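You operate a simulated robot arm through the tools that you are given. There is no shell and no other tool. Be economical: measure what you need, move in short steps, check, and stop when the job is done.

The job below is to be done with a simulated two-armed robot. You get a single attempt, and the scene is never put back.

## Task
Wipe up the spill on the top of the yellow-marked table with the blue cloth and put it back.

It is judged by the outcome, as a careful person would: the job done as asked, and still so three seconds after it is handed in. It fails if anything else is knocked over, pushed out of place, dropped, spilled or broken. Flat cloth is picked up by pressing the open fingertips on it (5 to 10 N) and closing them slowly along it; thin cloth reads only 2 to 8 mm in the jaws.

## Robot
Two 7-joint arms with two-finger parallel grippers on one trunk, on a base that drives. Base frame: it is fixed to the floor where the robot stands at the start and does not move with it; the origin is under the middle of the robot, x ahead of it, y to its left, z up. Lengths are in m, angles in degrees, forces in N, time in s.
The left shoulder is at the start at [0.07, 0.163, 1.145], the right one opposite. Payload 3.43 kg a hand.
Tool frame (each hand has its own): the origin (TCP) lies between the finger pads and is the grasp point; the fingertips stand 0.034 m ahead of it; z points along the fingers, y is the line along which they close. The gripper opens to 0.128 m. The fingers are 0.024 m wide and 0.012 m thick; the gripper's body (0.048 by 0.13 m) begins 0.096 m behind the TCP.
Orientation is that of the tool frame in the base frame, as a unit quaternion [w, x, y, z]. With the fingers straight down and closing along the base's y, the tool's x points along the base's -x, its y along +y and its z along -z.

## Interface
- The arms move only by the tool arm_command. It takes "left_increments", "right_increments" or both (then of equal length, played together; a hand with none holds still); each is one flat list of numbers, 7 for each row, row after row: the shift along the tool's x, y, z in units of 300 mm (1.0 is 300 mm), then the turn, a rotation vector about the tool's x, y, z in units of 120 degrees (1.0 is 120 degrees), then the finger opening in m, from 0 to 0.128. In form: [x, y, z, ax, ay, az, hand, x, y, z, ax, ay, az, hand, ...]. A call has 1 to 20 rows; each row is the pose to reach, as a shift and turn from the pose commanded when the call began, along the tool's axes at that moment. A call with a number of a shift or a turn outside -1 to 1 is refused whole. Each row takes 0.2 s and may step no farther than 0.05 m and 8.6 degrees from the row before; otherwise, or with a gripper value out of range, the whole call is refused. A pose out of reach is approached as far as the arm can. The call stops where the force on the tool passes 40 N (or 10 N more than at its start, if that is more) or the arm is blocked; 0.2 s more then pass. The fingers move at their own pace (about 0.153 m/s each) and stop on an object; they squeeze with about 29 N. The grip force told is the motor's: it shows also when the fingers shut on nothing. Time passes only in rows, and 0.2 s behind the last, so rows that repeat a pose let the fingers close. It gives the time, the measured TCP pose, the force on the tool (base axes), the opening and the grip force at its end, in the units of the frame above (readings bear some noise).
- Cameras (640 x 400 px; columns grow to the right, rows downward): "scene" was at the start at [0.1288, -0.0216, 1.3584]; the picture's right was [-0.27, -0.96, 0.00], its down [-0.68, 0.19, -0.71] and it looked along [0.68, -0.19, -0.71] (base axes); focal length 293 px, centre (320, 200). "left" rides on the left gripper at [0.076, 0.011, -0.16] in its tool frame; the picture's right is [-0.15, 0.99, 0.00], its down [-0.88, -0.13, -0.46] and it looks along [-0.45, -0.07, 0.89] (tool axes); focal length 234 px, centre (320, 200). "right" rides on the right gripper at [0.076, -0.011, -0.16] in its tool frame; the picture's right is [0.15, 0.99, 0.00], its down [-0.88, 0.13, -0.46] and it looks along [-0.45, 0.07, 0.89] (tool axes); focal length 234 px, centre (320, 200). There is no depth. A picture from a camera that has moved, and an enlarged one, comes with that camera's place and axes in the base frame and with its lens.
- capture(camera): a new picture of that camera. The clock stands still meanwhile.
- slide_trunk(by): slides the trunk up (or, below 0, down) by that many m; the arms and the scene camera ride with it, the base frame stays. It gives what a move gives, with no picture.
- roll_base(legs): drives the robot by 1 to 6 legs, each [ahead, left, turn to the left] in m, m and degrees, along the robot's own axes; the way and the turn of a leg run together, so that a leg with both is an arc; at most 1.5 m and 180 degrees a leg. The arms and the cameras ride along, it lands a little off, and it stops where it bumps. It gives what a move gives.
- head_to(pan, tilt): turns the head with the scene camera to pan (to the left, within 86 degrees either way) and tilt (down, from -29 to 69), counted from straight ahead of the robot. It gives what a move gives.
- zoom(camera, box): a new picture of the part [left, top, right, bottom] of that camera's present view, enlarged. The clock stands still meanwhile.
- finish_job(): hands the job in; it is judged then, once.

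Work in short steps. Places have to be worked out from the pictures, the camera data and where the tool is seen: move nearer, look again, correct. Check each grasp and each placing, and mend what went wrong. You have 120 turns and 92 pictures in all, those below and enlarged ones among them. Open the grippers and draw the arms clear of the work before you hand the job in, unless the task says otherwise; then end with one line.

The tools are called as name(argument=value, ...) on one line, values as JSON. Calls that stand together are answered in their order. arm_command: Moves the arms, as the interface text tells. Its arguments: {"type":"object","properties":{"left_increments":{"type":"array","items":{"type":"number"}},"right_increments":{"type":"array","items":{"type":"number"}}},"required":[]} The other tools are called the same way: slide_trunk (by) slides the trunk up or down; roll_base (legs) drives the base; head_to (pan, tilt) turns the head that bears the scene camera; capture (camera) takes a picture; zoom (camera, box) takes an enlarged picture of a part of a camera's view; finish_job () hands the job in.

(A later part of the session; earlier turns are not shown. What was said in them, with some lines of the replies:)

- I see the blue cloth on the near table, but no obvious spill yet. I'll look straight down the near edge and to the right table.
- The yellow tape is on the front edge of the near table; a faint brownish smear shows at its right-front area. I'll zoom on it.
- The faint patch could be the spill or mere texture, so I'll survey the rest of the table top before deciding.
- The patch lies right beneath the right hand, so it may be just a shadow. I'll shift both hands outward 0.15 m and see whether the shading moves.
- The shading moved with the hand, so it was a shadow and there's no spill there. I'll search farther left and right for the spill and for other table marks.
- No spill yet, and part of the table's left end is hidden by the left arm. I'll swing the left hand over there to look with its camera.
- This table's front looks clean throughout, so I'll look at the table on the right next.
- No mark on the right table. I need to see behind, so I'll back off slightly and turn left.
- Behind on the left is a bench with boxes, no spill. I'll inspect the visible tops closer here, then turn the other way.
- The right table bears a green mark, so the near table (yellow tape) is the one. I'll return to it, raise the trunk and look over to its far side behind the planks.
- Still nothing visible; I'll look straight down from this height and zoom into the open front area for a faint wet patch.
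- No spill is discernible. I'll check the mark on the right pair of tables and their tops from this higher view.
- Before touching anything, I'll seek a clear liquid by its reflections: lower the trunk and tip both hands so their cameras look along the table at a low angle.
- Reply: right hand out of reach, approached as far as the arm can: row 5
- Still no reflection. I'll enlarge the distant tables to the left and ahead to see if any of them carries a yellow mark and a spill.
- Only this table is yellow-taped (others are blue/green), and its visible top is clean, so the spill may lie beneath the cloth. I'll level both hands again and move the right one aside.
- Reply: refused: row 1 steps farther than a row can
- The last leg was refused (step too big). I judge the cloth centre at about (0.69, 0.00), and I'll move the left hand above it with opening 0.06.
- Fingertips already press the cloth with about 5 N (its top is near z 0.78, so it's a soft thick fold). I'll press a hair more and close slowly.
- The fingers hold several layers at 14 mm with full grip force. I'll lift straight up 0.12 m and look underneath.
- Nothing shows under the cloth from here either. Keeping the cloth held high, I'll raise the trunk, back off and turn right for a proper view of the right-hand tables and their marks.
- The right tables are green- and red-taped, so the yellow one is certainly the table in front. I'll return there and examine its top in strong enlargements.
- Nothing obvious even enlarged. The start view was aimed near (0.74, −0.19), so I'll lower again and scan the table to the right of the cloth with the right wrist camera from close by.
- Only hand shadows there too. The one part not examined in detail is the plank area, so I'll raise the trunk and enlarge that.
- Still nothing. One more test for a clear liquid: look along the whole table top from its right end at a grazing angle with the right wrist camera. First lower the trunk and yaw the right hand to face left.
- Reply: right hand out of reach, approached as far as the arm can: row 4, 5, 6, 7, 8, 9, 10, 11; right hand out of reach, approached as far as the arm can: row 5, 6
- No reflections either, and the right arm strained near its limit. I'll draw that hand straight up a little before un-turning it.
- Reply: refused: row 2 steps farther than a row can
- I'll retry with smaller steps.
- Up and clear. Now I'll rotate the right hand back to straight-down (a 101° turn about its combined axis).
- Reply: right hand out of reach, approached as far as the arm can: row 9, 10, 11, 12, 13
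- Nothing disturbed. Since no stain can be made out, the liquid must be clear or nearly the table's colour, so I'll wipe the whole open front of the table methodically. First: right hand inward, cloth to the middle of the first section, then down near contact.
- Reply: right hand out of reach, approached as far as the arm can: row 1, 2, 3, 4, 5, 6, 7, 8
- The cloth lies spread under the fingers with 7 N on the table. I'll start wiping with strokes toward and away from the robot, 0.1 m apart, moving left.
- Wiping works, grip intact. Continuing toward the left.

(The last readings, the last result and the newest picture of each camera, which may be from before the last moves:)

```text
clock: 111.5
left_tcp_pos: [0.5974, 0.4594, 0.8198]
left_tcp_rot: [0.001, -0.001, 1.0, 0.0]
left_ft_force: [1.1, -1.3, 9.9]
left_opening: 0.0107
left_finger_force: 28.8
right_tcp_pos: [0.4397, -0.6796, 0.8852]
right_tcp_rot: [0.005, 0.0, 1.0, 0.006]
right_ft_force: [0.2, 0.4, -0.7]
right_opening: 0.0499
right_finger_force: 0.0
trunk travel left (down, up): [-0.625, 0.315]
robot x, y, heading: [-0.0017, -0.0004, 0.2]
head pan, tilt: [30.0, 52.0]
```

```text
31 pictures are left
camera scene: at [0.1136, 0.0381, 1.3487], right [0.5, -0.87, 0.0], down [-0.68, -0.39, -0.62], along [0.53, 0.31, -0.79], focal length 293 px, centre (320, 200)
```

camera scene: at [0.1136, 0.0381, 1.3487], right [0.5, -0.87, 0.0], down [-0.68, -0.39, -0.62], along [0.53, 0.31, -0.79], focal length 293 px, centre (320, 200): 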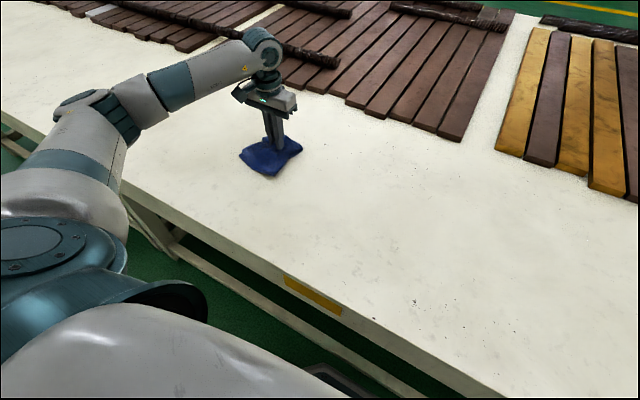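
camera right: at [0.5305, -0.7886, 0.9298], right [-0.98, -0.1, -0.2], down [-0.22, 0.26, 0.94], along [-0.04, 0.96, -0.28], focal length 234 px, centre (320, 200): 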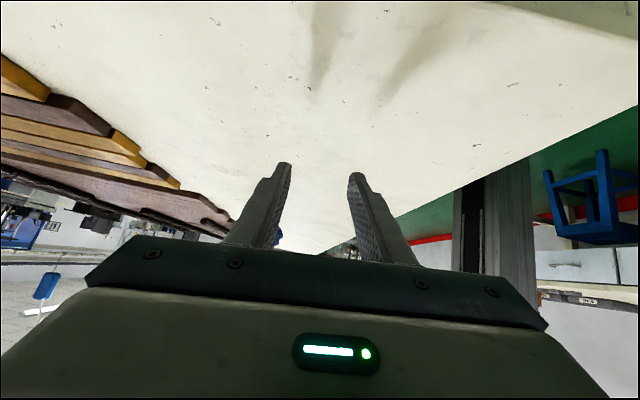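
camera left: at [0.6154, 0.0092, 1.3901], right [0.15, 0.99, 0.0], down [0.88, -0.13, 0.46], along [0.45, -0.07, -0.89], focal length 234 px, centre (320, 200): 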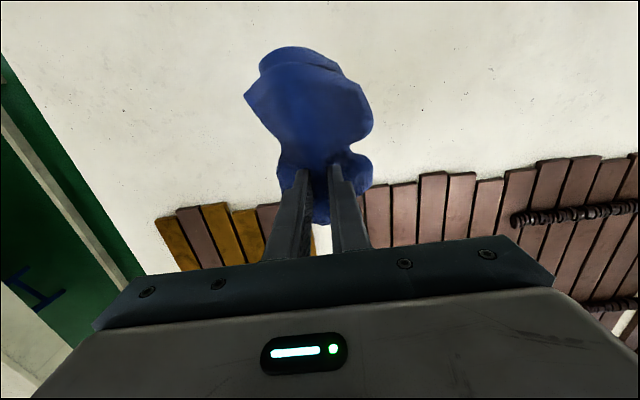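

The middle and left-middle are wiped. I'll lift slightly, shift the base 0.45 m left, and press again.

arm_command(left_increments=[0, 0, -0.15, 0, 0, 0, 0, 0, 0, -0.25, 0, 0, 0, 0])

roll_base(legs=[[0, 0.47, 0]])

capture(camera="scene")

```text
clock: 112.2
left_tcp_pos: [0.5972, 0.4612, 0.8954]
left_tcp_rot: [-0.001, -0.002, 1.0, 0.001]
left_ft_force: [-0.9, 0.3, 0.2]
left_opening: 0.0111
left_finger_force: 28.8
right_tcp_pos: [0.4405, -0.6789, 0.8865]
right_tcp_rot: [0.005, 0.0, 1.0, 0.007]
right_ft_force: [0.9, -0.6, -0.2]
right_opening: 0.0498
right_finger_force: 0.0
trunk travel left (down, up): [-0.625, 0.315]
robot x, y, heading: [-0.006, 0.0003, 0.4]
head pan, tilt: [30.0, 52.0]
```

```text
clock: 115.0
left_tcp_pos: [0.5994, 0.9312, 0.8957]
left_tcp_rot: [0.0, 0.001, 1.0, 0.0]
left_ft_force: [0.4, -0.1, -1.0]
left_opening: 0.011
left_finger_force: 29.1
right_tcp_pos: [0.4381, -0.2065, 0.8854]
right_tcp_rot: [0.006, 0.003, 1.0, 0.006]
right_ft_force: [-1.2, 0.5, -0.1]
right_opening: 0.05
right_finger_force: 0.0
trunk travel left (down, up): [-0.625, 0.315]
robot x, y, heading: [-0.0001, 0.473, -0.1]
head pan, tilt: [30.0, 52.0]
```

```text
30 pictures are left
camera scene: at [0.1141, 0.5114, 1.3486], right [0.5, -0.87, 0.0], down [-0.68, -0.39, -0.62], along [0.53, 0.31, -0.79], focal length 293 px, centre (320, 200)
```

scene: 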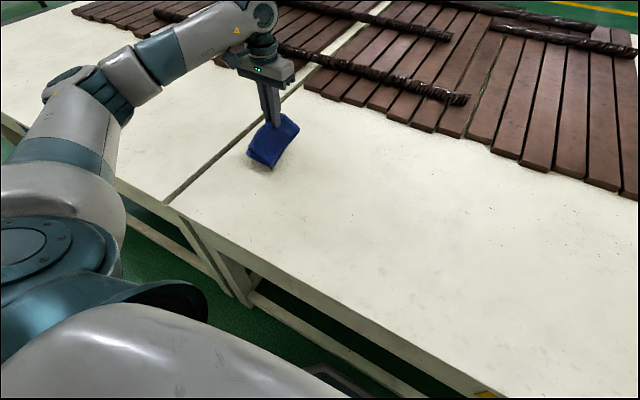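

No visible stain at the left end either; I'll wipe it anyway, working back toward the middle.

arm_command(left_increments=[0, 0, 0.15, 0, 0, 0, 0, 0, 0, 0.25, 0, 0, 0, 0, -0.16, 0, 0.25, 0, 0, 0, 0, -0.32, 0, 0.25, 0, 0, 0, 0, -0.48, 0, 0.25, 0, 0, 0, 0, -0.32, 0, 0.25, 0, 0, 0, 0, -0.16, 0, 0.25, 0, 0, 0, 0, 0, 0, 0.25, 0, 0, 0, 0, 0.16, 0, 0.25, 0, 0, 0, 0, 0.32, 0, 0.25, 0, 0, 0, 0, 0.48, 0, 0.25, 0, 0, 0, 0, 0.62, 0, 0.25, 0, 0, 0, 0, 0.62, -0.16, 0.25, 0, 0, 0, 0, 0.62, -0.32, 0.25, 0, 0, 0, 0, 0.46, -0.32, 0.25, 0, 0, 0, 0, 0.3, -0.32, 0.25, 0, 0, 0, 0, 0.15, -0.32, 0.25, 0, 0, 0, 0, 0, -0.32, 0.25, 0, 0, 0, 0, -0.15, -0.32, 0.25, 0, 0, 0, 0, -0.3, -0.32, 0.25, 0, 0, 0, 0])

arm_command(left_increments=[-0.16, 0, 0, 0, 0, 0, 0, -0.28, 0, 0, 0, 0, 0, 0, -0.28, -0.16, 0, 0, 0, 0, 0, -0.28, -0.32, 0, 0, 0, 0, 0, -0.12, -0.32, 0, 0, 0, 0, 0, 0.04, -0.32, 0, 0, 0, 0, 0, 0.2, -0.32, 0, 0, 0, 0, 0, 0.36, -0.32, 0, 0, 0, 0, 0, 0.52, -0.32, 0, 0, 0, 0, 0, 0.68, -0.32, 0, 0, 0, 0, 0, 0.84, -0.32, 0, 0, 0, 0, 0, 0.92, -0.32, 0, 0, 0, 0, 0, 0.92, -0.48, 0, 0, 0, 0, 0, 0.92, -0.64, 0, 0, 0, 0, 0, 0.76, -0.64, 0, 0, 0, 0, 0, 0.6, -0.64, 0, 0, 0, 0, 0, 0.44, -0.64, 0, 0, 0, 0, 0, 0.28, -0.64, 0, 0, 0, 0, 0, 0.12, -0.64, 0, 0, 0, 0, 0, -0.04, -0.64, 0, 0, 0, 0, 0])

```text
clock: 119.2
left_tcp_pos: [0.6907, 0.8357, 0.8214]
left_tcp_rot: [0.0, 0.0, 1.0, 0.001]
left_ft_force: [-2.4, -0.7, 8.5]
left_opening: 0.0108
left_finger_force: 28.6
right_tcp_pos: [0.4374, -0.209, 0.8846]
right_tcp_rot: [0.005, 0.001, 1.0, 0.008]
right_ft_force: [0.4, 1.4, -0.1]
right_opening: 0.05
right_finger_force: 0.0
trunk travel left (down, up): [-0.625, 0.315]
robot x, y, heading: [-0.0025, 0.4718, -0.4]
head pan, tilt: [30.0, 52.0]
```

```text
clock: 123.4
left_tcp_pos: [0.7016, 0.6428, 0.8231]
left_tcp_rot: [0.0, 0.002, 1.0, 0.0]
left_ft_force: [-2.2, 0.2, 9.4]
left_opening: 0.0109
left_finger_force: 29.2
right_tcp_pos: [0.4377, -0.2087, 0.8857]
right_tcp_rot: [0.005, 0.001, 1.0, 0.006]
right_ft_force: [0.4, -0.6, -0.7]
right_opening: 0.0502
right_finger_force: 0.0
trunk travel left (down, up): [-0.625, 0.315]
robot x, y, heading: [-0.0017, 0.4739, -0.1]
head pan, tilt: [30.0, 52.0]
```

Grip and pressing force are steady (9 N). One more pass here to join the already-wiped part.

arm_command(left_increments=[-0.15, 0, 0, 0, 0, 0, 0, -0.28, 0, 0, 0, 0, 0, 0, -0.28, -0.16, 0, 0, 0, 0, 0, -0.28, -0.32, 0, 0, 0, 0, 0, -0.12, -0.32, 0, 0, 0, 0, 0, 0.04, -0.32, 0, 0, 0, 0, 0, 0.2, -0.32, 0, 0, 0, 0, 0, 0.36, -0.32, 0, 0, 0, 0, 0, 0.52, -0.32, 0, 0, 0, 0, 0, 0.68, -0.32, 0, 0, 0, 0, 0, 0.84, -0.32, 0, 0, 0, 0, 0, 0.94, -0.32, 0, 0, 0, 0, 0, 0.94, -0.48, 0, 0, 0, 0, 0, 0.94, -0.64, 0, 0, 0, 0, 0, 0.78, -0.64, 0, 0, 0, 0, 0, 0.62, -0.64, 0, 0, 0, 0, 0, 0.46, -0.64, 0, 0, 0, 0, 0, 0.3, -0.64, 0, 0, 0, 0, 0, 0.14, -0.64, 0, 0, 0, 0, 0, -0.02, -0.64, 0, 0, 0, 0, 0])

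arm_command(left_increments=[-0.13, 0, 0, 0, 0, 0, 0, -0.26, 0, 0, 0, 0, 0, 0, -0.26, 0, -0.12, 0, 0, 0, 0, -0.16, 0, -0.25, 0, 0, 0, 0, 0, 0, -0.25, 0, 0, 0, 0, 0.16, 0, -0.25, 0, 0, 0, 0, 0.32, 0, -0.25, 0, 0, 0, 0])

head_to(pan=0, tilt=55)

capture(camera="scene")

```text
clock: 127.6
left_tcp_pos: [0.708, 0.4504, 0.8219]
left_tcp_rot: [0.001, 0.002, 1.0, 0.0]
left_ft_force: [-1.4, -0.5, 6.9]
left_opening: 0.0106
left_finger_force: 29.5
right_tcp_pos: [0.438, -0.2091, 0.885]
right_tcp_rot: [0.005, 0.001, 1.0, 0.005]
right_ft_force: [0.3, -1.1, -0.4]
right_opening: 0.0499
right_finger_force: 0.0
trunk travel left (down, up): [-0.625, 0.315]
robot x, y, heading: [0.0017, 0.4735, -0.0]
head pan, tilt: [30.0, 52.0]
```

```text
clock: 129.2
left_tcp_pos: [0.6105, 0.4522, 0.8982]
left_tcp_rot: [0.0, 0.0, 1.0, 0.0]
left_ft_force: [-0.3, 0.4, 0.4]
left_opening: 0.0108
left_finger_force: 29.4
right_tcp_pos: [0.4373, -0.2064, 0.8861]
right_tcp_rot: [0.005, 0.002, 1.0, 0.007]
right_ft_force: [-0.2, 0.2, -0.3]
right_opening: 0.0502
right_finger_force: 0.1
trunk travel left (down, up): [-0.625, 0.315]
robot x, y, heading: [-0.0035, 0.4743, 0.2]
head pan, tilt: [30.0, 52.0]
```

```text
clock: 130.1
left_tcp_pos: [0.6111, 0.4526, 0.8969]
left_tcp_rot: [-0.001, 0.001, 1.0, 0.0]
left_ft_force: [1.0, 0.6, -0.3]
left_opening: 0.0108
left_finger_force: 28.9
right_tcp_pos: [0.4373, -0.2082, 0.8858]
right_tcp_rot: [0.006, 0.004, 1.0, 0.006]
right_ft_force: [0.2, -1.0, -0.7]
right_opening: 0.05
right_finger_force: 0.0
trunk travel left (down, up): [-0.625, 0.315]
robot x, y, heading: [-0.003, 0.4735, -0.0]
head pan, tilt: [0.0, 55.0]
```

```text
29 pictures are left
camera scene: at [0.121, 0.4738, 1.3448], right [0.0, -1.0, 0.0], down [-0.82, 0.0, -0.57], along [0.57, 0.0, -0.82], focal length 293 px, centre (320, 200)
```

scene: 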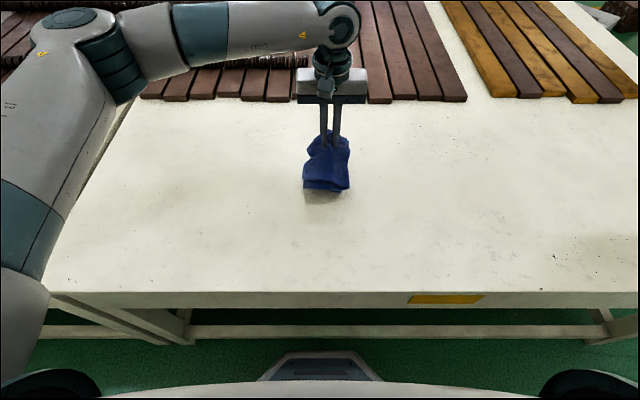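

The left part is done. To catch the strip along the front edge I'll bring the cloth to x≈0.375 at the left end, press, and then drag it along by rolling the base sideways.

arm_command(left_increments=[0.098, 0.121, 0, 0, 0, 0, 0, 0.196, 0.242, 0, 0, 0, 0, 0, 0.295, 0.363, 0, 0, 0, 0, 0, 0.393, 0.484, 0, 0, 0, 0, 0, 0.492, 0.604, 0, 0, 0, 0, 0, 0.59, 0.725, 0, 0, 0, 0, 0, 0.688, 0.846, 0, 0, 0, 0, 0, 0.787, 0.967, 0, 0, 0, 0, 0])

arm_command(left_increments=[0, 0.15, 0, 0, 0, 0, 0, 0, 0.3, 0, 0, 0, 0, 0, 0, 0.45, 0, 0, 0, 0, 0, 0, 0.6, 0, 0, 0, 0, 0, 0, 0.6, 0.13, 0, 0, 0, 0, 0, 0.6, 0.25, 0, 0, 0, 0])

roll_base(legs=[[0, -0.95, 0]])

capture(camera="scene")

```text
clock: 131.9
left_tcp_pos: [0.377, 0.7447, 0.8959]
left_tcp_rot: [0.0, 0.001, 1.0, 0.0]
left_ft_force: [-0.7, -0.3, -0.5]
left_opening: 0.0107
left_finger_force: 29.2
left hand out of reach, approached as far as the arm can: row 8
right_tcp_pos: [0.4361, -0.2064, 0.8859]
right_tcp_rot: [0.006, 0.002, 1.0, 0.006]
right_ft_force: [-0.2, 0.0, -0.1]
right_opening: 0.0501
right_finger_force: 0.0
trunk travel left (down, up): [-0.625, 0.315]
robot x, y, heading: [-0.0017, 0.4731, -0.2]
head pan, tilt: [0.0, 55.0]
```

```text
clock: 133.3
left_tcp_pos: [0.3796, 0.9228, 0.8218]
left_tcp_rot: [0.003, 0.001, 1.0, 0.001]
left_ft_force: [0.9, -0.4, 9.5]
left_opening: 0.0109
left_finger_force: 28.7
right_tcp_pos: [0.4367, -0.2079, 0.8858]
right_tcp_rot: [0.006, 0.002, 1.0, 0.006]
right_ft_force: [-1.0, 0.3, -0.4]
right_opening: 0.0501
right_finger_force: 0.2
trunk travel left (down, up): [-0.625, 0.315]
robot x, y, heading: [-0.0039, 0.4742, 0.1]
head pan, tilt: [0.0, 55.0]
```

```text
clock: 138.3
left_tcp_pos: [0.3783, -0.0396, 0.8205]
left_tcp_rot: [0.001, 0.003, 1.0, 0.0]
left_ft_force: [-1.6, 1.2, 11.8]
left_opening: 0.0108
left_finger_force: 28.8
right_tcp_pos: [0.4323, -1.1683, 0.8847]
right_tcp_rot: [0.006, 0.003, 1.0, 0.005]
right_ft_force: [0.0, 0.1, -0.2]
right_opening: 0.0502
right_finger_force: 0.0
trunk travel left (down, up): [-0.625, 0.315]
robot x, y, heading: [-0.0059, -0.4865, -0.4]
head pan, tilt: [0.0, 55.0]
```

```text
28 pictures are left
camera scene: at [0.1174, -0.4871, 1.3449], right [0.0, -1.0, 0.0], down [-0.82, 0.0, -0.57], along [0.57, 0.0, -0.82], focal length 293 px, centre (320, 200)
```

scene: 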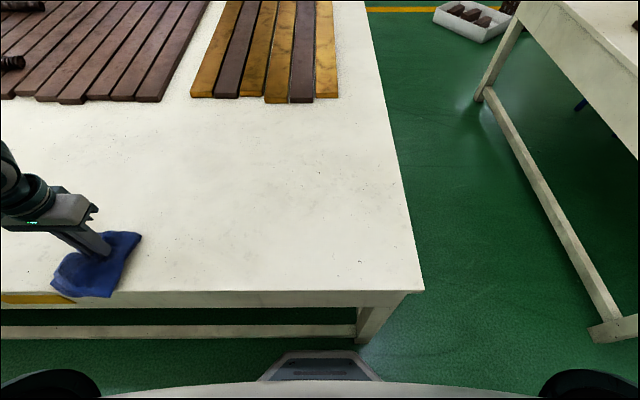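

The right section shows no stain either; I'll wipe it with the same strokes.

arm_command(left_increments=[-0.15, 0, 0, 0, 0, 0, 0, -0.3, 0, 0, 0, 0, 0, 0, -0.45, 0, 0, 0, 0, 0, 0, -0.6, 0, 0, 0, 0, 0, 0, -0.74, 0, 0, 0, 0, 0, 0])

arm_command(left_increments=[-0.16, 0, 0, 0, 0, 0, 0, -0.32, 0, 0, 0, 0, 0, 0, -0.48, 0, 0, 0, 0, 0, 0, -0.64, 0, 0, 0, 0, 0, 0, -0.64, -0.16, 0, 0, 0, 0, 0, -0.64, -0.32, 0, 0, 0, 0, 0, -0.48, -0.32, 0, 0, 0, 0, 0, -0.32, -0.32, 0, 0, 0, 0, 0, -0.16, -0.32, 0, 0, 0, 0, 0, 0, -0.32, 0, 0, 0, 0, 0, 0.16, -0.32, 0, 0, 0, 0, 0, 0.32, -0.32, 0, 0, 0, 0, 0, 0.48, -0.32, 0, 0, 0, 0, 0, 0.62, -0.32, 0, 0, 0, 0, 0, 0.7, -0.32, 0, 0, 0, 0, 0, 0.7, -0.48, 0, 0, 0, 0, 0, 0.7, -0.64, 0, 0, 0, 0, 0, 0.54, -0.64, 0, 0, 0, 0, 0, 0.38, -0.64, 0, 0, 0, 0, 0, 0.22, -0.64, 0, 0, 0, 0, 0])

arm_command(left_increments=[-0.16, 0, 0, 0, 0, 0, 0, -0.32, 0, 0, 0, 0, 0, 0, -0.48, 0, 0, 0, 0, 0, 0, -0.64, 0, 0, 0, 0, 0, 0, -0.8, 0, 0, 0, 0, 0, 0, -0.88, 0, 0, 0, 0, 0, 0, -0.88, -0.16, 0, 0, 0, 0, 0, -0.88, -0.32, 0, 0, 0, 0, 0, -0.72, -0.32, 0, 0, 0, 0, 0, -0.56, -0.32, 0, 0, 0, 0, 0, -0.4, -0.32, 0, 0, 0, 0, 0, -0.24, -0.32, 0, 0, 0, 0, 0, -0.08, -0.32, 0, 0, 0, 0, 0, 0.08, -0.32, 0, 0, 0, 0, 0, 0.24, -0.32, 0, 0, 0, 0, 0, 0.4, -0.32, 0, 0, 0, 0, 0, 0.46, -0.32, 0, 0, 0, 0, 0, 0.46, -0.48, 0, 0, 0, 0, 0, 0.46, -0.64, 0, 0, 0, 0, 0, 0.3, -0.64, 0, 0, 0, 0, 0])

capture(camera="scene")

```text
clock: 139.5
left_tcp_pos: [0.6012, -0.0416, 0.8212]
left_tcp_rot: [0.0, 0.003, 1.0, -0.001]
left_ft_force: [-2.4, -1.0, 9.9]
left_opening: 0.0106
left_finger_force: 29.5
right_tcp_pos: [0.4332, -1.1682, 0.8846]
right_tcp_rot: [0.005, 0.004, 1.0, 0.007]
right_ft_force: [0.1, 0.7, -0.1]
right_opening: 0.0501
right_finger_force: 0.1
trunk travel left (down, up): [-0.625, 0.315]
robot x, y, heading: [-0.0063, -0.4863, -0.2]
head pan, tilt: [0.0, 55.0]
```

```text
clock: 143.7
left_tcp_pos: [0.5343, -0.2301, 0.8214]
left_tcp_rot: [0.001, 0.003, 1.0, 0.0]
left_ft_force: [-1.1, -0.6, 7.0]
left_opening: 0.0104
left_finger_force: 29.0
left hand out of reach, approached as far as the arm can: row 4
right_tcp_pos: [0.4329, -1.1681, 0.8852]
right_tcp_rot: [0.006, 0.003, 1.0, 0.006]
right_ft_force: [1.4, 0.2, -0.5]
right_opening: 0.0498
right_finger_force: 0.0
trunk travel left (down, up): [-0.625, 0.315]
robot x, y, heading: [-0.0067, -0.4873, -0.3]
head pan, tilt: [0.0, 55.0]
```

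```text
clock: 147.9
left_tcp_pos: [0.4421, -0.4221, 0.8212]
left_tcp_rot: [0.0, 0.003, 1.0, 0.0]
left_ft_force: [-2.8, -0.4, 7.9]
left_opening: 0.0104
left_finger_force: 29.0
right_tcp_pos: [0.4322, -1.1671, 0.8861]
right_tcp_rot: [0.006, 0.004, 1.0, 0.006]
right_ft_force: [-0.2, 0.3, 0.1]
right_opening: 0.0499
right_finger_force: 0.0
trunk travel left (down, up): [-0.625, 0.315]
robot x, y, heading: [-0.0045, -0.4847, -0.2]
head pan, tilt: [0.0, 55.0]
```

```text
27 pictures are left
camera scene: at [0.1183, -0.4847, 1.3447], right [0.0, -1.0, 0.0], down [-0.82, 0.0, -0.57], along [0.57, 0.0, -0.82], focal length 293 px, centre (320, 200)
```

scene: 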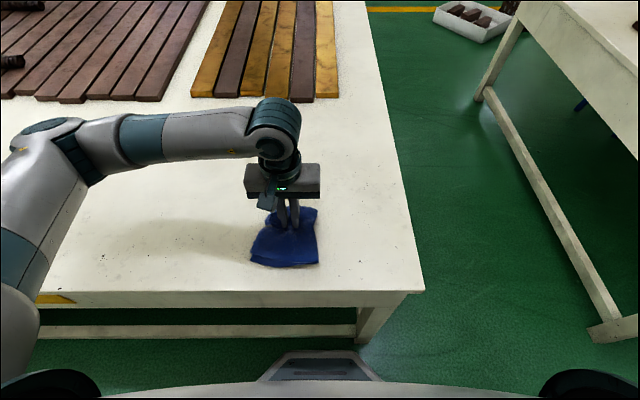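

Continuing to the right end of the table.

arm_command(left_increments=[-0.16, 0, 0, 0, 0, 0, 0, -0.32, 0, 0, 0, 0, 0, 0, -0.48, 0, 0, 0, 0, 0, 0, -0.64, 0, 0, 0, 0, 0, 0, -0.8, 0, 0, 0, 0, 0, 0, -0.85, 0, 0, 0, 0, 0, 0])

arm_command(left_increments=[-0.16, 0, 0, 0, 0, 0, 0, -0.3, 0, 0, 0, 0, 0, 0, -0.3, -0.16, 0, 0, 0, 0, 0, -0.3, -0.32, 0, 0, 0, 0, 0, -0.14, -0.32, 0, 0, 0, 0, 0, 0.02, -0.32, 0, 0, 0, 0, 0, 0.18, -0.32, 0, 0, 0, 0, 0, 0.34, -0.32, 0, 0, 0, 0, 0, 0.5, -0.32, 0, 0, 0, 0, 0, 0.66, -0.32, 0, 0, 0, 0, 0, 0.82, -0.32, 0, 0, 0, 0, 0, 0.98, -0.32, 0, 0, 0, 0, 0, 0.98, -0.48, 0, 0, 0, 0, 0, 0.98, -0.64, 0, 0, 0, 0, 0, 0.82, -0.64, 0, 0, 0, 0, 0, 0.66, -0.64, 0, 0, 0, 0, 0, 0.5, -0.64, 0, 0, 0, 0, 0, 0.34, -0.64, 0, 0, 0, 0, 0, 0.18, -0.64, 0, 0, 0, 0, 0, 0.02, -0.64, 0, 0, 0, 0, 0])

capture(camera="scene")

```text
clock: 149.3
left_tcp_pos: [0.6971, -0.4248, 0.8212]
left_tcp_rot: [0.001, 0.004, 1.0, -0.001]
left_ft_force: [-2.7, -1.4, 7.7]
left_opening: 0.0106
left_finger_force: 29.0
right_tcp_pos: [0.4316, -1.1678, 0.8866]
right_tcp_rot: [0.007, 0.003, 1.0, 0.006]
right_ft_force: [0.2, 0.3, 0.4]
right_opening: 0.0501
right_finger_force: 0.1
trunk travel left (down, up): [-0.625, 0.315]
robot x, y, heading: [-0.0056, -0.4887, -0.6]
head pan, tilt: [0.0, 55.0]
```

```text
clock: 153.5
left_tcp_pos: [0.6885, -0.618, 0.8212]
left_tcp_rot: [0.0, 0.003, 1.0, 0.0]
left_ft_force: [-2.2, -1.0, 7.4]
left_opening: 0.0108
left_finger_force: 28.9
left hand out of reach, approached as far as the arm can: row 4
right_tcp_pos: [0.4329, -1.1683, 0.8855]
right_tcp_rot: [0.005, 0.003, 1.0, 0.006]
right_ft_force: [-0.1, -0.8, -0.2]
right_opening: 0.0498
right_finger_force: 0.0
trunk travel left (down, up): [-0.625, 0.315]
robot x, y, heading: [-0.0022, -0.4866, -0.3]
head pan, tilt: [0.0, 55.0]
```

```text
26 pictures are left
camera scene: at [0.1178, -0.4869, 1.3448], right [0.0, -1.0, 0.0], down [-0.82, 0.0, -0.57], along [0.57, 0.0, -0.82], focal length 293 px, centre (320, 200)
```

scene: 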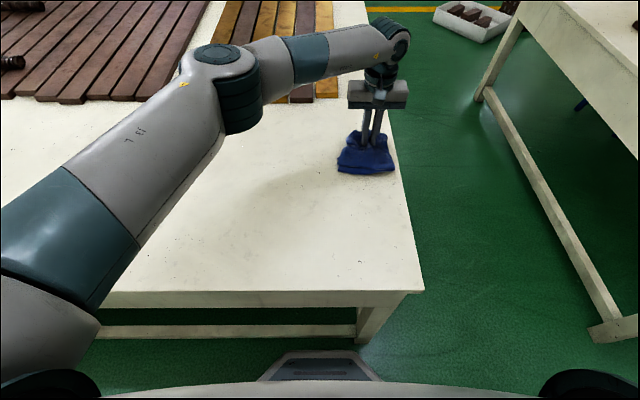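

The front is covered except the strip just before the plank ends (they begin at x≈0.90). I'll go to x≈0.80 and sweep that strip leftward by rolling the base.

arm_command(left_increments=[-0.14, 0, 0, 0, 0, 0, 0, -0.28, 0, 0, 0, 0, 0, 0, -0.39, 0, 0, 0, 0, 0, 0])

roll_base(legs=[[0, 0.65, 0]])

capture(camera="scene")

```text
clock: 154.3
left_tcp_pos: [0.7568, -0.5703, 0.8262]
left_tcp_rot: [-0.001, 0.003, 1.0, -0.001]
left_ft_force: [0.3, 0.3, 1.9]
left_opening: 0.0104
left_finger_force: 29.1
left hand out of reach, approached as far as the arm can: row 2, 3
right_tcp_pos: [0.4339, -1.1655, 0.8876]
right_tcp_rot: [0.005, 0.003, 1.0, 0.004]
right_ft_force: [1.1, -0.2, -0.1]
right_opening: 0.05
right_finger_force: 0.0
trunk travel left (down, up): [-0.625, 0.315]
robot x, y, heading: [-0.005, -0.4871, -0.1]
head pan, tilt: [0.0, 55.0]
```

```text
clock: 158.0
left_tcp_pos: [0.7583, 0.0897, 0.8279]
left_tcp_rot: [0.0, 0.0, 1.0, 0.0]
left_ft_force: [0.4, 0.1, 2.2]
left_opening: 0.0104
left_finger_force: 29.0
right_tcp_pos: [0.4372, -0.5059, 0.8855]
right_tcp_rot: [0.006, 0.001, 1.0, 0.006]
right_ft_force: [0.0, -0.2, 0.0]
right_opening: 0.0503
right_finger_force: 0.1
trunk travel left (down, up): [-0.625, 0.315]
robot x, y, heading: [-0.0052, 0.1742, 0.2]
head pan, tilt: [0.0, 55.0]
```

```text
25 pictures are left
camera scene: at [0.1192, 0.1744, 1.3448], right [0.0, -1.0, 0.0], down [-0.82, 0.0, -0.57], along [0.57, 0.0, -0.82], focal length 293 px, centre (320, 200)
```

scene: 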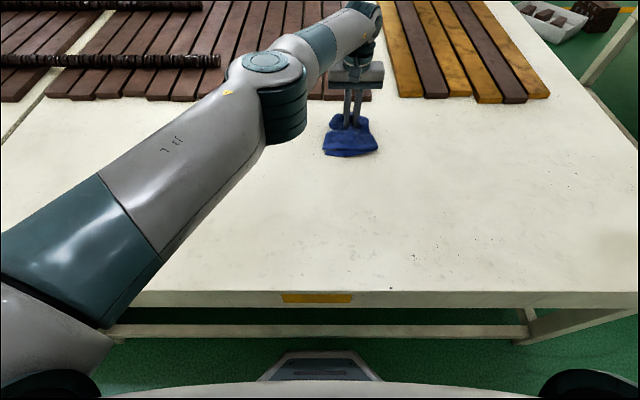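

Reach is limited with the hand to the robot's right. I'll place the cloth at x≈0.82 farther to the left side, press, and sweep the strip with base rolls.

arm_command(left_increments=[0, 0.16, -0.03, 0, 0, 0, 0, 0, 0.32, -0.03, 0, 0, 0, 0, 0, 0.48, -0.03, 0, 0, 0, 0, -0.03, 0.63, -0.03, 0, 0, 0, 0, -0.07, 0.78, -0.03, 0, 0, 0, 0, -0.12, 0.92, -0.02, 0, 0, 0, 0, -0.2, 0.95, 0, 0, 0, 0, 0, -0.2, 0.95, 0.01, 0, 0, 0, 0])

capture(camera="left")

```text
clock: 159.8
left_tcp_pos: [0.8181, 0.3769, 0.8244]
left_tcp_rot: [0.001, -0.001, 1.0, -0.001]
left_ft_force: [0.4, -0.6, 1.6]
left_opening: 0.0101
left_finger_force: 28.9
right_tcp_pos: [0.438, -0.5063, 0.8864]
right_tcp_rot: [0.004, -0.001, 1.0, 0.005]
right_ft_force: [0.7, 0.1, 0.6]
right_opening: 0.0499
right_finger_force: 0.1
trunk travel left (down, up): [-0.625, 0.315]
robot x, y, heading: [-0.0022, 0.1733, 0.0]
head pan, tilt: [0.0, 55.0]
```

```text
24 pictures are left
camera left: at [0.7408, 0.3887, 0.9853], right [0.15, 0.99, 0.0], down [0.88, -0.13, 0.46], along [0.45, -0.07, -0.89], focal length 234 px, centre (320, 200)
```

left: 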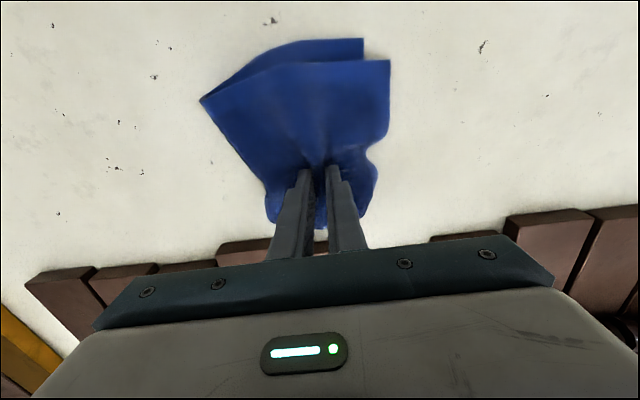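

The cloth is just short of the plank ends, touching lightly. I'll press a few mm more and sweep right, then left.

arm_command(left_increments=[0, 0, 0.012, 0, 0, 0, 0, 0, 0, 0.015, 0, 0, 0, 0])

roll_base(legs=[[0, -0.9, 0]])

capture(camera="scene")

```text
clock: 160.4
left_tcp_pos: [0.8183, 0.3771, 0.8205]
left_tcp_rot: [0.002, -0.001, 1.0, 0.0]
left_ft_force: [0.3, 0.8, 6.2]
left_opening: 0.0099
left_finger_force: 28.8
right_tcp_pos: [0.4373, -0.5058, 0.8858]
right_tcp_rot: [0.006, 0.001, 1.0, 0.006]
right_ft_force: [-0.2, -0.6, 0.5]
right_opening: 0.05
right_finger_force: 0.1
trunk travel left (down, up): [-0.625, 0.315]
robot x, y, heading: [-0.0031, 0.1756, 0.1]
head pan, tilt: [0.0, 55.0]
```

```text
clock: 165.1
left_tcp_pos: [0.8187, -0.5306, 0.8205]
left_tcp_rot: [0.0, -0.001, 1.0, 0.0]
left_ft_force: [-0.3, 0.5, 5.6]
left_opening: 0.01
left_finger_force: 28.5
right_tcp_pos: [0.4395, -1.4103, 0.8845]
right_tcp_rot: [0.006, 0.001, 1.0, 0.006]
right_ft_force: [-0.4, -0.2, 0.0]
right_opening: 0.0504
right_finger_force: 0.1
trunk travel left (down, up): [-0.625, 0.315]
robot x, y, heading: [0.0025, -0.7287, 0.1]
head pan, tilt: [0.0, 55.0]
```

```text
23 pictures are left
camera scene: at [0.1205, -0.7316, 1.3448], right [0.0, -1.0, 0.0], down [-0.82, 0.0, -0.57], along [0.57, 0.0, -0.82], focal length 293 px, centre (320, 200)
```

scene: 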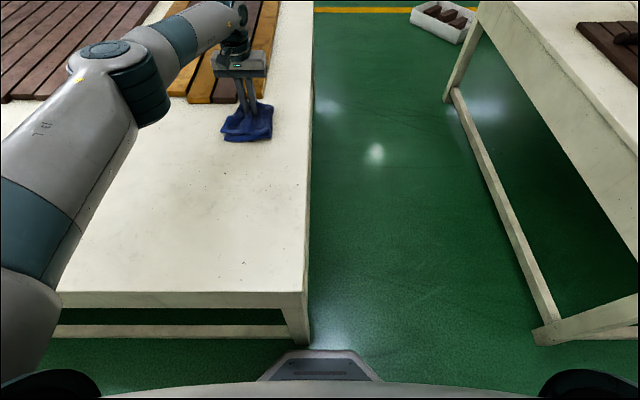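

Now a look along the table's right strip (beside the planks) from here, with the cloth held in place.

arm_command(left_increments=[0, -0.14, 0, 0, 0, 0, 0, 0, -0.28, 0, 0, 0, 0, 0, 0, -0.1, -0.1, 0, 0, 0, 0, 0, 0.02, -0.25, 0, 0, 0, 0])

head_to(pan=10, tilt=35)

zoom(camera="scene", box=[160, 60, 400, 210])

```text
refused: row 3 steps farther than a row can; nothing moved
```

```text
clock: 166.0
left_tcp_pos: [0.8195, -0.5293, 0.8209]
left_tcp_rot: [0.0, 0.0, 1.0, 0.0]
left_ft_force: [0.3, -0.1, 5.4]
left_opening: 0.0102
left_finger_force: 28.6
right_tcp_pos: [0.4383, -1.4106, 0.8846]
right_tcp_rot: [0.005, 0.001, 1.0, 0.006]
right_ft_force: [0.5, 0.1, 0.2]
right_opening: 0.0502
right_finger_force: 0.2
trunk travel left (down, up): [-0.625, 0.315]
robot x, y, heading: [-0.0032, -0.7325, 0.2]
head pan, tilt: [10.0, 35.0]
```

```text
2.67 times, centred on (280, 135) of scene
camera zoom: at [0.135, -0.7159, 1.373], right [0.18, -0.98, 0.0], down [-0.56, -0.1, -0.82], along [0.81, 0.14, -0.57], focal length 781 px, centre (427, 373)
```

zoom: 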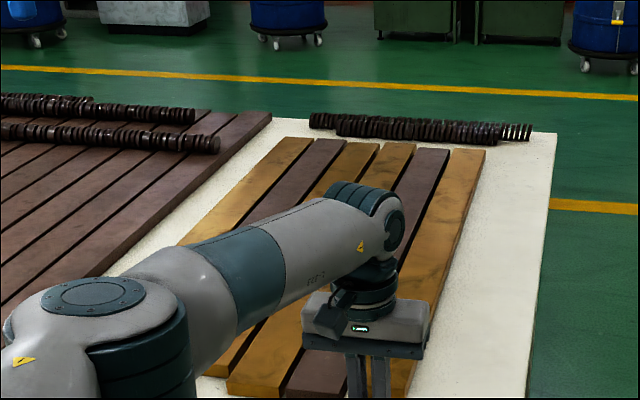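

Strip and gap are clean. I'll finish the right end of the far strip with the arm, then sweep that strip all the way left with the base.

arm_command(left_increments=[0, -0.14, 0, 0, 0, 0, 0, 0, -0.28, 0, 0, 0, 0, 0, 0, -0.14, 0, 0, 0, 0, 0, 0, 0, 0, 0, 0, 0, 0])

roll_base(legs=[[0, 1.45, 0]])

head_to(pan=0, tilt=55)

capture(camera="scene")

```text
clock: 167.0
left_tcp_pos: [0.8198, -0.5297, 0.8204]
left_tcp_rot: [0.001, 0.0, 1.0, 0.0]
left_ft_force: [1.1, 2.0, 6.1]
left_opening: 0.01
left_finger_force: 29.1
right_tcp_pos: [0.4402, -1.4107, 0.8865]
right_tcp_rot: [0.006, 0.0, 1.0, 0.007]
right_ft_force: [0.6, -0.7, -0.5]
right_opening: 0.0498
right_finger_force: 0.0
trunk travel left (down, up): [-0.625, 0.315]
robot x, y, heading: [0.0005, -0.7321, 0.0]
head pan, tilt: [10.0, 35.0]
```

```text
clock: 174.2
left_tcp_pos: [0.8268, 0.9187, 0.8199]
left_tcp_rot: [0.001, 0.005, 1.0, 0.0]
left_ft_force: [0.4, -1.9, 6.4]
left_opening: 0.01
left_finger_force: 28.9
right_tcp_pos: [0.4376, 0.0418, 0.8859]
right_tcp_rot: [0.005, 0.005, 1.0, 0.007]
right_ft_force: [-0.2, 0.8, 0.6]
right_opening: 0.0501
right_finger_force: 0.1
trunk travel left (down, up): [-0.625, 0.315]
robot x, y, heading: [0.0061, 0.7255, -0.3]
head pan, tilt: [10.0, 35.0]
```

```text
clock: 175.0
left_tcp_pos: [0.826, 0.9182, 0.82]
left_tcp_rot: [0.001, 0.005, 1.0, 0.0]
left_ft_force: [-0.7, -0.1, 5.4]
left_opening: 0.0101
left_finger_force: 29.0
right_tcp_pos: [0.4361, 0.0412, 0.8866]
right_tcp_rot: [0.004, 0.005, 1.0, 0.006]
right_ft_force: [0.0, -0.8, -0.1]
right_opening: 0.05
right_finger_force: 0.0
trunk travel left (down, up): [-0.625, 0.315]
robot x, y, heading: [0.0025, 0.7233, -0.2]
head pan, tilt: [0.0, 55.0]
```

```text
21 pictures are left
camera scene: at [0.1247, 0.7242, 1.3449], right [-0.01, -1.0, 0.0], down [-0.82, 0.01, -0.57], along [0.57, 0.0, -0.82], focal length 293 px, centre (320, 200)
```

scene: 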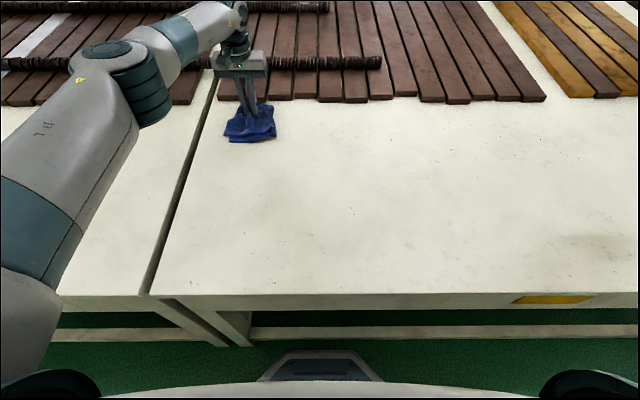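

All plank-free front surface is wiped except the very front strip on the right half. I'll lift, retract to x≈0.39, and go there.

arm_command(left_increments=[0, 0, -0.12, 0, 0, 0, 0, 0, 0, -0.25, 0, 0, 0, 0, 0.16, 0, -0.25, 0, 0, 0, 0, 0.32, 0, -0.25, 0, 0, 0, 0, 0.48, 0, -0.25, 0, 0, 0, 0, 0.64, 0, -0.25, 0, 0, 0, 0, 0.8, 0, -0.25, 0, 0, 0, 0, 0.96, 0, -0.25, 0, 0, 0, 0])

arm_command(left_increments=[0.16, 0, 0, 0, 0, 0, 0, 0.32, 0, 0, 0, 0, 0, 0, 0.49, 0, 0, 0, 0, 0, 0])

roll_base(legs=[[0, -0.87, 0]])

arm_command(left_increments=[0, 0, 0.12, 0, 0, 0, 0, 0, 0, 0.22, 0, 0, 0, 0, 0, 0, 0.255, 0, 0, 0, 0])

```text
clock: 176.8
left_tcp_pos: [0.5368, 0.9223, 0.895]
left_tcp_rot: [0.001, 0.003, 1.0, -0.001]
left_ft_force: [0.6, -0.3, -0.4]
left_opening: 0.0101
left_finger_force: 29.0
right_tcp_pos: [0.4365, 0.0413, 0.8859]
right_tcp_rot: [0.006, 0.005, 1.0, 0.006]
right_ft_force: [-0.8, -0.4, 0.9]
right_opening: 0.0502
right_finger_force: 0.1
trunk travel left (down, up): [-0.625, 0.315]
robot x, y, heading: [0.003, 0.7241, -0.5]
head pan, tilt: [0.0, 55.0]
```

```text
refused: row 3 steps farther than a row can; nothing moved
```

```text
clock: 181.4
left_tcp_pos: [0.5318, 0.0519, 0.8942]
left_tcp_rot: [0.001, 0.004, 1.0, 0.0]
left_ft_force: [0.0, 0.0, -0.3]
left_opening: 0.0103
left_finger_force: 29.1
right_tcp_pos: [0.4302, -0.8295, 0.8855]
right_tcp_rot: [0.005, 0.005, 1.0, 0.005]
right_ft_force: [0.2, -0.1, -0.7]
right_opening: 0.0498
right_finger_force: 0.1
trunk travel left (down, up): [-0.625, 0.315]
robot x, y, heading: [-0.004, -0.1446, -0.2]
head pan, tilt: [0.0, 55.0]
```

```text
clock: 182.2
left_tcp_pos: [0.5313, 0.051, 0.8218]
left_tcp_rot: [0.003, 0.004, 1.0, 0.0]
left_ft_force: [1.7, 0.4, 19.8]
left_opening: 0.0102
left_finger_force: 29.5
right_tcp_pos: [0.4304, -0.8294, 0.8859]
right_tcp_rot: [0.006, 0.005, 1.0, 0.006]
right_ft_force: [0.2, 0.1, -0.9]
right_opening: 0.0499
right_finger_force: 0.1
trunk travel left (down, up): [-0.625, 0.315]
robot x, y, heading: [-0.0019, -0.147, -0.3]
head pan, tilt: [0.0, 55.0]
```

The retract step was refused, but the cloth is down at (0.53, 0.05) with 20 N—a bit high. I'll ease up 3 mm, drag it to x≈0.39 and sweep right.

arm_command(left_increments=[0, 0, -0.01, 0, 0, 0, 0, 0.15, 0, -0.01, 0, 0, 0, 0, 0.3, 0, -0.01, 0, 0, 0, 0, 0.46, 0, -0.01, 0, 0, 0, 0])

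roll_base(legs=[[0, -0.64, 0]])

capture(camera="scene")

```text
clock: 183.2
left_tcp_pos: [0.3918, 0.0508, 0.8215]
left_tcp_rot: [0.0, 0.004, 1.0, 0.0]
left_ft_force: [6.1, -0.9, 21.1]
left_opening: 0.0099
left_finger_force: 29.2
right_tcp_pos: [0.4295, -0.8294, 0.8852]
right_tcp_rot: [0.005, 0.005, 1.0, 0.007]
right_ft_force: [-0.4, 0.2, 0.4]
right_opening: 0.0503
right_finger_force: 0.1
trunk travel left (down, up): [-0.625, 0.315]
robot x, y, heading: [-0.0017, -0.1427, -0.4]
head pan, tilt: [0.0, 55.0]
```

```text
clock: 186.8
left_tcp_pos: [0.388, -0.5851, 0.8225]
left_tcp_rot: [0.0, 0.004, 1.0, 0.0]
left_ft_force: [-1.2, 0.6, 13.4]
left_opening: 0.0103
left_finger_force: 28.8
right_tcp_pos: [0.4251, -1.4647, 0.8854]
right_tcp_rot: [0.004, 0.005, 1.0, 0.005]
right_ft_force: [0.5, -0.7, -1.4]
right_opening: 0.0499
right_finger_force: 0.1
trunk travel left (down, up): [-0.625, 0.315]
robot x, y, heading: [-0.0104, -0.7837, -0.4]
head pan, tilt: [0.0, 55.0]
```

```text
20 pictures are left
camera scene: at [0.1129, -0.7823, 1.3449], right [-0.01, -1.0, 0.0], down [-0.82, 0.01, -0.57], along [0.57, 0.0, -0.82], focal length 293 px, centre (320, 200)
```

scene: 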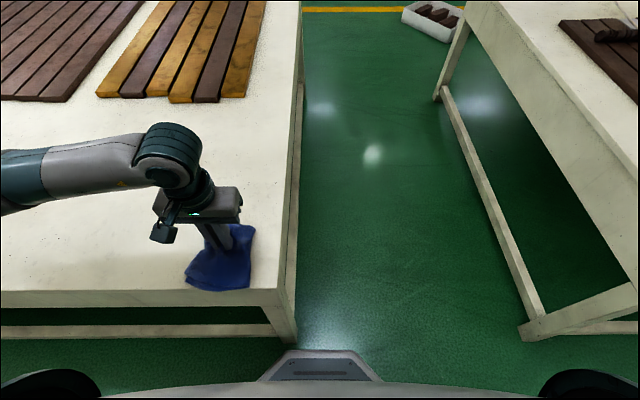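

The front strip is done; all wiped. Now I'll lift, roll the base back to its start and bring the cloth above its original place (grip point was at 0.69, 0.00).

arm_command(left_increments=[0, 0, -0.12, 0, 0, 0, 0, 0, 0, -0.25, 0, 0, 0, 0, 0, 0, -0.38, 0, 0, 0, 0])

roll_base(legs=[[0.01, 0.783, 0.4]])

capture(camera="scene")

```text
clock: 187.6
left_tcp_pos: [0.3885, -0.5834, 0.9349]
left_tcp_rot: [0.0, 0.004, 1.0, -0.002]
left_ft_force: [0.7, -0.5, 0.3]
left_opening: 0.0099
left_finger_force: 29.2
right_tcp_pos: [0.4251, -1.464, 0.8848]
right_tcp_rot: [0.005, 0.005, 1.0, 0.005]
right_ft_force: [-1.0, -0.7, -0.1]
right_opening: 0.05
right_finger_force: 0.0
trunk travel left (down, up): [-0.625, 0.315]
robot x, y, heading: [-0.0092, -0.7814, -0.5]
head pan, tilt: [0.0, 55.0]
```

```text
clock: 191.8
left_tcp_pos: [0.3995, 0.2115, 0.935]
left_tcp_rot: [0.0, 0.001, 1.0, -0.002]
left_ft_force: [0.1, 0.1, -0.6]
left_opening: 0.0101
left_finger_force: 28.7
right_tcp_pos: [0.4441, -0.6684, 0.8852]
right_tcp_rot: [0.005, 0.002, 1.0, 0.006]
right_ft_force: [0.0, -0.5, -0.1]
right_opening: 0.0502
right_finger_force: 0.0
trunk travel left (down, up): [-0.625, 0.315]
robot x, y, heading: [0.0059, 0.0118, -0.1]
head pan, tilt: [0.0, 55.0]
```

```text
19 pictures are left
camera scene: at [0.1276, 0.0127, 1.3447], right [0.0, -1.0, 0.0], down [-0.82, 0.0, -0.57], along [0.57, 0.0, -0.82], focal length 293 px, centre (320, 200)
```

scene: 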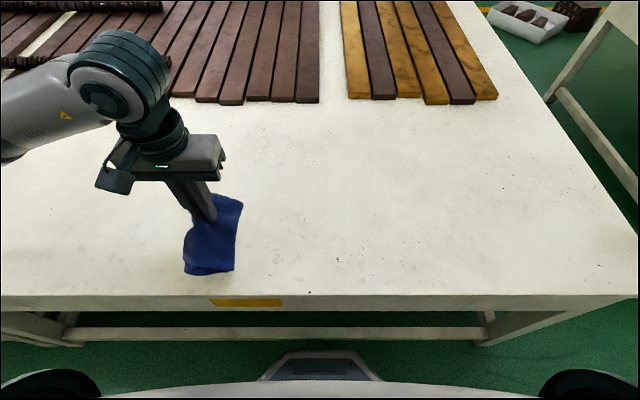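

Nothing else has been disturbed. Now I'll carry the cloth to (0.69, 0.00) and lower it gently.

arm_command(left_increments=[-0.121, -0.088, 0, 0, 0, 0, 0, -0.242, -0.176, 0, 0, 0, 0, 0, -0.363, -0.264, 0, 0, 0, 0, 0, -0.484, -0.352, 0, 0, 0, 0, 0, -0.605, -0.44, 0, 0, 0, 0, 0, -0.726, -0.528, 0, 0, 0, 0, 0, -0.847, -0.616, 0, 0, 0, 0, 0, -0.968, -0.705, 0, 0, 0, 0, 0, -0.968, -0.705, 0.1, 0, 0, 0, 0, -0.968, -0.705, 0.2, 0, 0, 0, 0, -0.968, -0.705, 0.28, 0, 0, 0, 0, -0.968, -0.705, 0.34, 0, 0, 0, 0, -0.968, -0.705, 0.37, 0, 0, 0, 0])

capture(camera="left")

```text
clock: 194.7
left_tcp_pos: [0.6898, -0.0013, 0.826]
left_tcp_rot: [0.0, 0.001, 1.0, 0.0]
left_ft_force: [0.3, 0.3, 6.0]
left_opening: 0.0103
left_finger_force: 28.9
right_tcp_pos: [0.4436, -0.6686, 0.8858]
right_tcp_rot: [0.005, 0.003, 1.0, 0.006]
right_ft_force: [0.1, -0.2, -0.1]
right_opening: 0.05
right_finger_force: 0.0
trunk travel left (down, up): [-0.625, 0.315]
robot x, y, heading: [0.0034, 0.0107, -0.1]
head pan, tilt: [0.0, 55.0]
```

```text
18 pictures are left
camera left: at [0.6138, 0.0109, 0.9864], right [0.15, 0.99, 0.0], down [0.88, -0.13, 0.46], along [0.45, -0.07, -0.89], focal length 234 px, centre (320, 200)
```

left: 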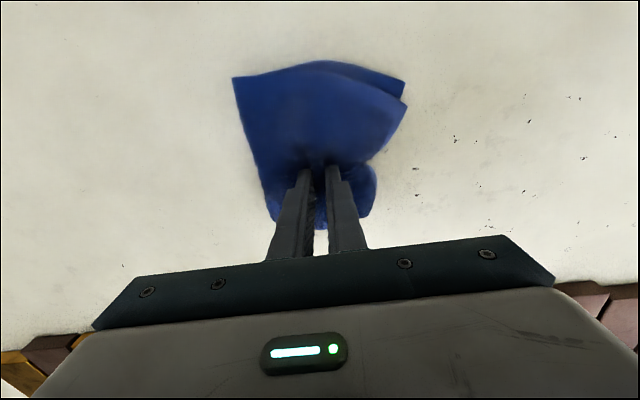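

The cloth rests with 6 N on its original place. I'll lower 4 mm more and open the fingers slowly so it spreads, then rise.

arm_command(left_increments=[0, 0, 0.01, 0, 0, 0, 0, 0, 0, 0.015, 0, 0, 0, 0.015, 0, 0, 0.015, 0, 0, 0, 0.02, 0, 0, 0.02, 0, 0, 0, 0.025, 0, 0, 0.02, 0, 0, 0, 0.03, 0, 0, 0.025, 0, 0, 0, 0.035, 0, 0, 0.025, 0, 0, 0, 0.04, 0, 0, 0.025, 0, 0, 0, 0.045, 0, 0, 0.025, 0, 0, 0, 0.05, 0, 0, 0.025, 0, 0, 0, 0.06, 0, 0, 0.025, 0, 0, 0, 0.065, 0, 0, 0, 0, 0, 0, 0.065, 0, 0, -0.1, 0, 0, 0, 0.065, 0, 0, -0.25, 0, 0, 0, 0.065, 0, 0, -0.4, 0, 0, 0, 0.065])

capture(camera="left")

capture(camera="scene")

```text
clock: 197.8
left_tcp_pos: [0.6881, 0.0003, 0.9448]
left_tcp_rot: [0.0, 0.0, 1.0, 0.0]
left_ft_force: [-0.4, -0.7, -0.4]
left_opening: 0.0649
left_finger_force: 0.0
right_tcp_pos: [0.4427, -0.6684, 0.8859]
right_tcp_rot: [0.005, 0.003, 1.0, 0.006]
right_ft_force: [-0.1, 0.3, -0.6]
right_opening: 0.0502
right_finger_force: 0.1
trunk travel left (down, up): [-0.625, 0.315]
robot x, y, heading: [0.0062, 0.0149, -0.1]
head pan, tilt: [0.0, 55.0]
```

```text
17 pictures are left
camera left: at [0.6125, 0.011, 1.1068], right [0.15, 0.99, 0.0], down [0.88, -0.13, 0.46], along [0.45, -0.07, -0.89], focal length 234 px, centre (320, 200)
```

left: 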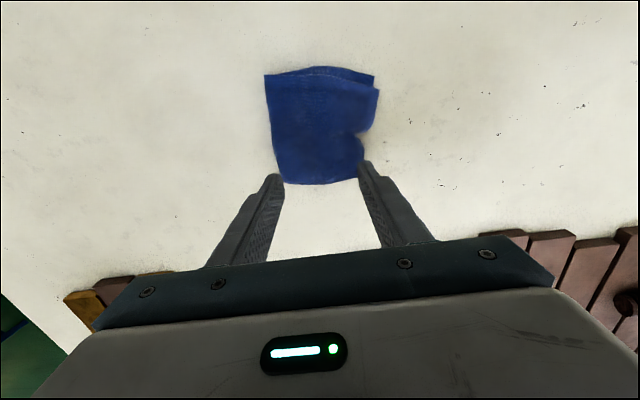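

```text
16 pictures are left
camera scene: at [0.1267, 0.0123, 1.3447], right [0.0, -1.0, 0.0], down [-0.82, 0.0, -0.57], along [0.57, 0.0, -0.82], focal length 293 px, centre (320, 200)
```

scene: 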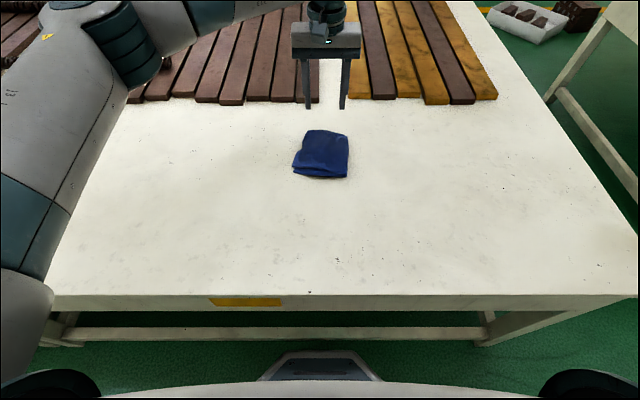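

The cloth lies flat and folded at its original place (about 0.68, 0.01). I'll draw both arms clear and take a last look at the whole top.

arm_command(left_increments=[0.08, 0.1, -0.03, 0, 0, 0, 0.065, 0.16, 0.2, -0.06, 0, 0, 0, 0.065, 0.24, 0.3, -0.09, 0, 0, 0, 0.065, 0.32, 0.4, -0.12, 0, 0, 0, 0.065, 0.4, 0.5, -0.15, 0, 0, 0, 0.065, 0.48, 0.6, -0.18, 0, 0, 0, 0.065, 0.56, 0.7, -0.21, 0, 0, 0, 0.065, 0.64, 0.8, -0.24, 0, 0, 0, 0.065], right_increments=[0, 0, -0.1, 0, 0, 0, 0.06, 0, 0, -0.2, 0, 0, 0, 0.07, 0, 0, -0.3, 0, 0, 0, 0.08, 0, 0, -0.4, 0, 0, 0, 0.1, 0, 0, -0.4, 0, 0, 0, 0.1, 0, 0, -0.4, 0, 0, 0, 0.1, 0, 0, -0.4, 0, 0, 0, 0.1, 0, 0, -0.4, 0, 0, 0, 0.1])

head_to(pan=-8, tilt=50)

capture(camera="scene")

```text
clock: 199.7
left_tcp_pos: [0.497, 0.2407, 1.0141]
left_tcp_rot: [0.001, 0.001, 1.0, -0.001]
left_ft_force: [-0.3, -1.0, -0.2]
left_opening: 0.0652
left_finger_force: 0.1
right_tcp_pos: [0.4401, -0.7256, 0.965]
right_tcp_rot: [0.007, 0.002, 1.0, 0.007]
right_ft_force: [0.1, -0.1, 1.2]
right_opening: 0.0999
right_finger_force: 0.1
right hand out of reach, approached as far as the arm can: row 1, 2, 3, 4, 5, 6, 7, 8
trunk travel left (down, up): [-0.625, 0.315]
robot x, y, heading: [0.0072, 0.0108, -0.0]
head pan, tilt: [0.0, 55.0]
```

```text
clock: 200.3
left_tcp_pos: [0.4998, 0.2393, 1.0153]
left_tcp_rot: [0.001, 0.001, 1.0, -0.001]
left_ft_force: [-0.2, 0.2, 1.0]
left_opening: 0.0652
left_finger_force: 0.1
right_tcp_pos: [0.4415, -0.7272, 0.963]
right_tcp_rot: [0.006, 0.003, 1.0, 0.008]
right_ft_force: [-0.6, 0.0, -0.3]
right_opening: 0.0997
right_finger_force: 0.1
trunk travel left (down, up): [-0.625, 0.315]
robot x, y, heading: [0.003, 0.0107, -0.0]
head pan, tilt: [-8.0, 50.0]
```

```text
15 pictures are left
camera scene: at [0.1319, 0.0016, 1.3512], right [-0.14, -0.99, 0.0], down [-0.76, 0.11, -0.64], along [0.64, -0.09, -0.77], focal length 293 px, centre (320, 200)
```

scene: 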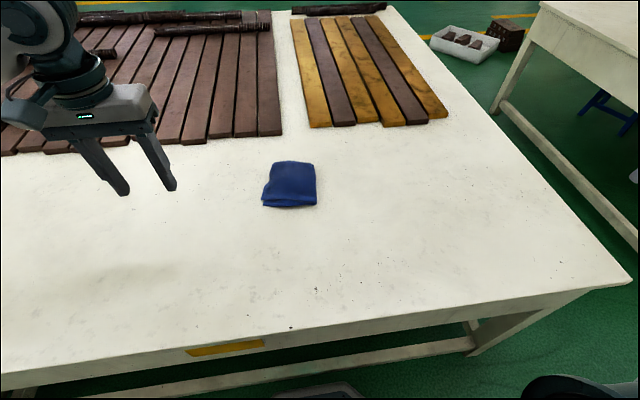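

The cloth is back, nothing was moved, and both hands are open and clear of the table. I'll hand the job in.

finish_job()

```text
The job is handed in.
```

I never saw a spill on the yellow-marked table, so I can't confirm it was wiped up. I wiped the whole open front of the table with the blue cloth in case the liquid was clear. I did not wipe the plank area, the gap between the planks or the strip to their right. The cloth is back, folded, about 2 cm from where it was; nothing else looked moved or knocked over, and both arms are open and clear.
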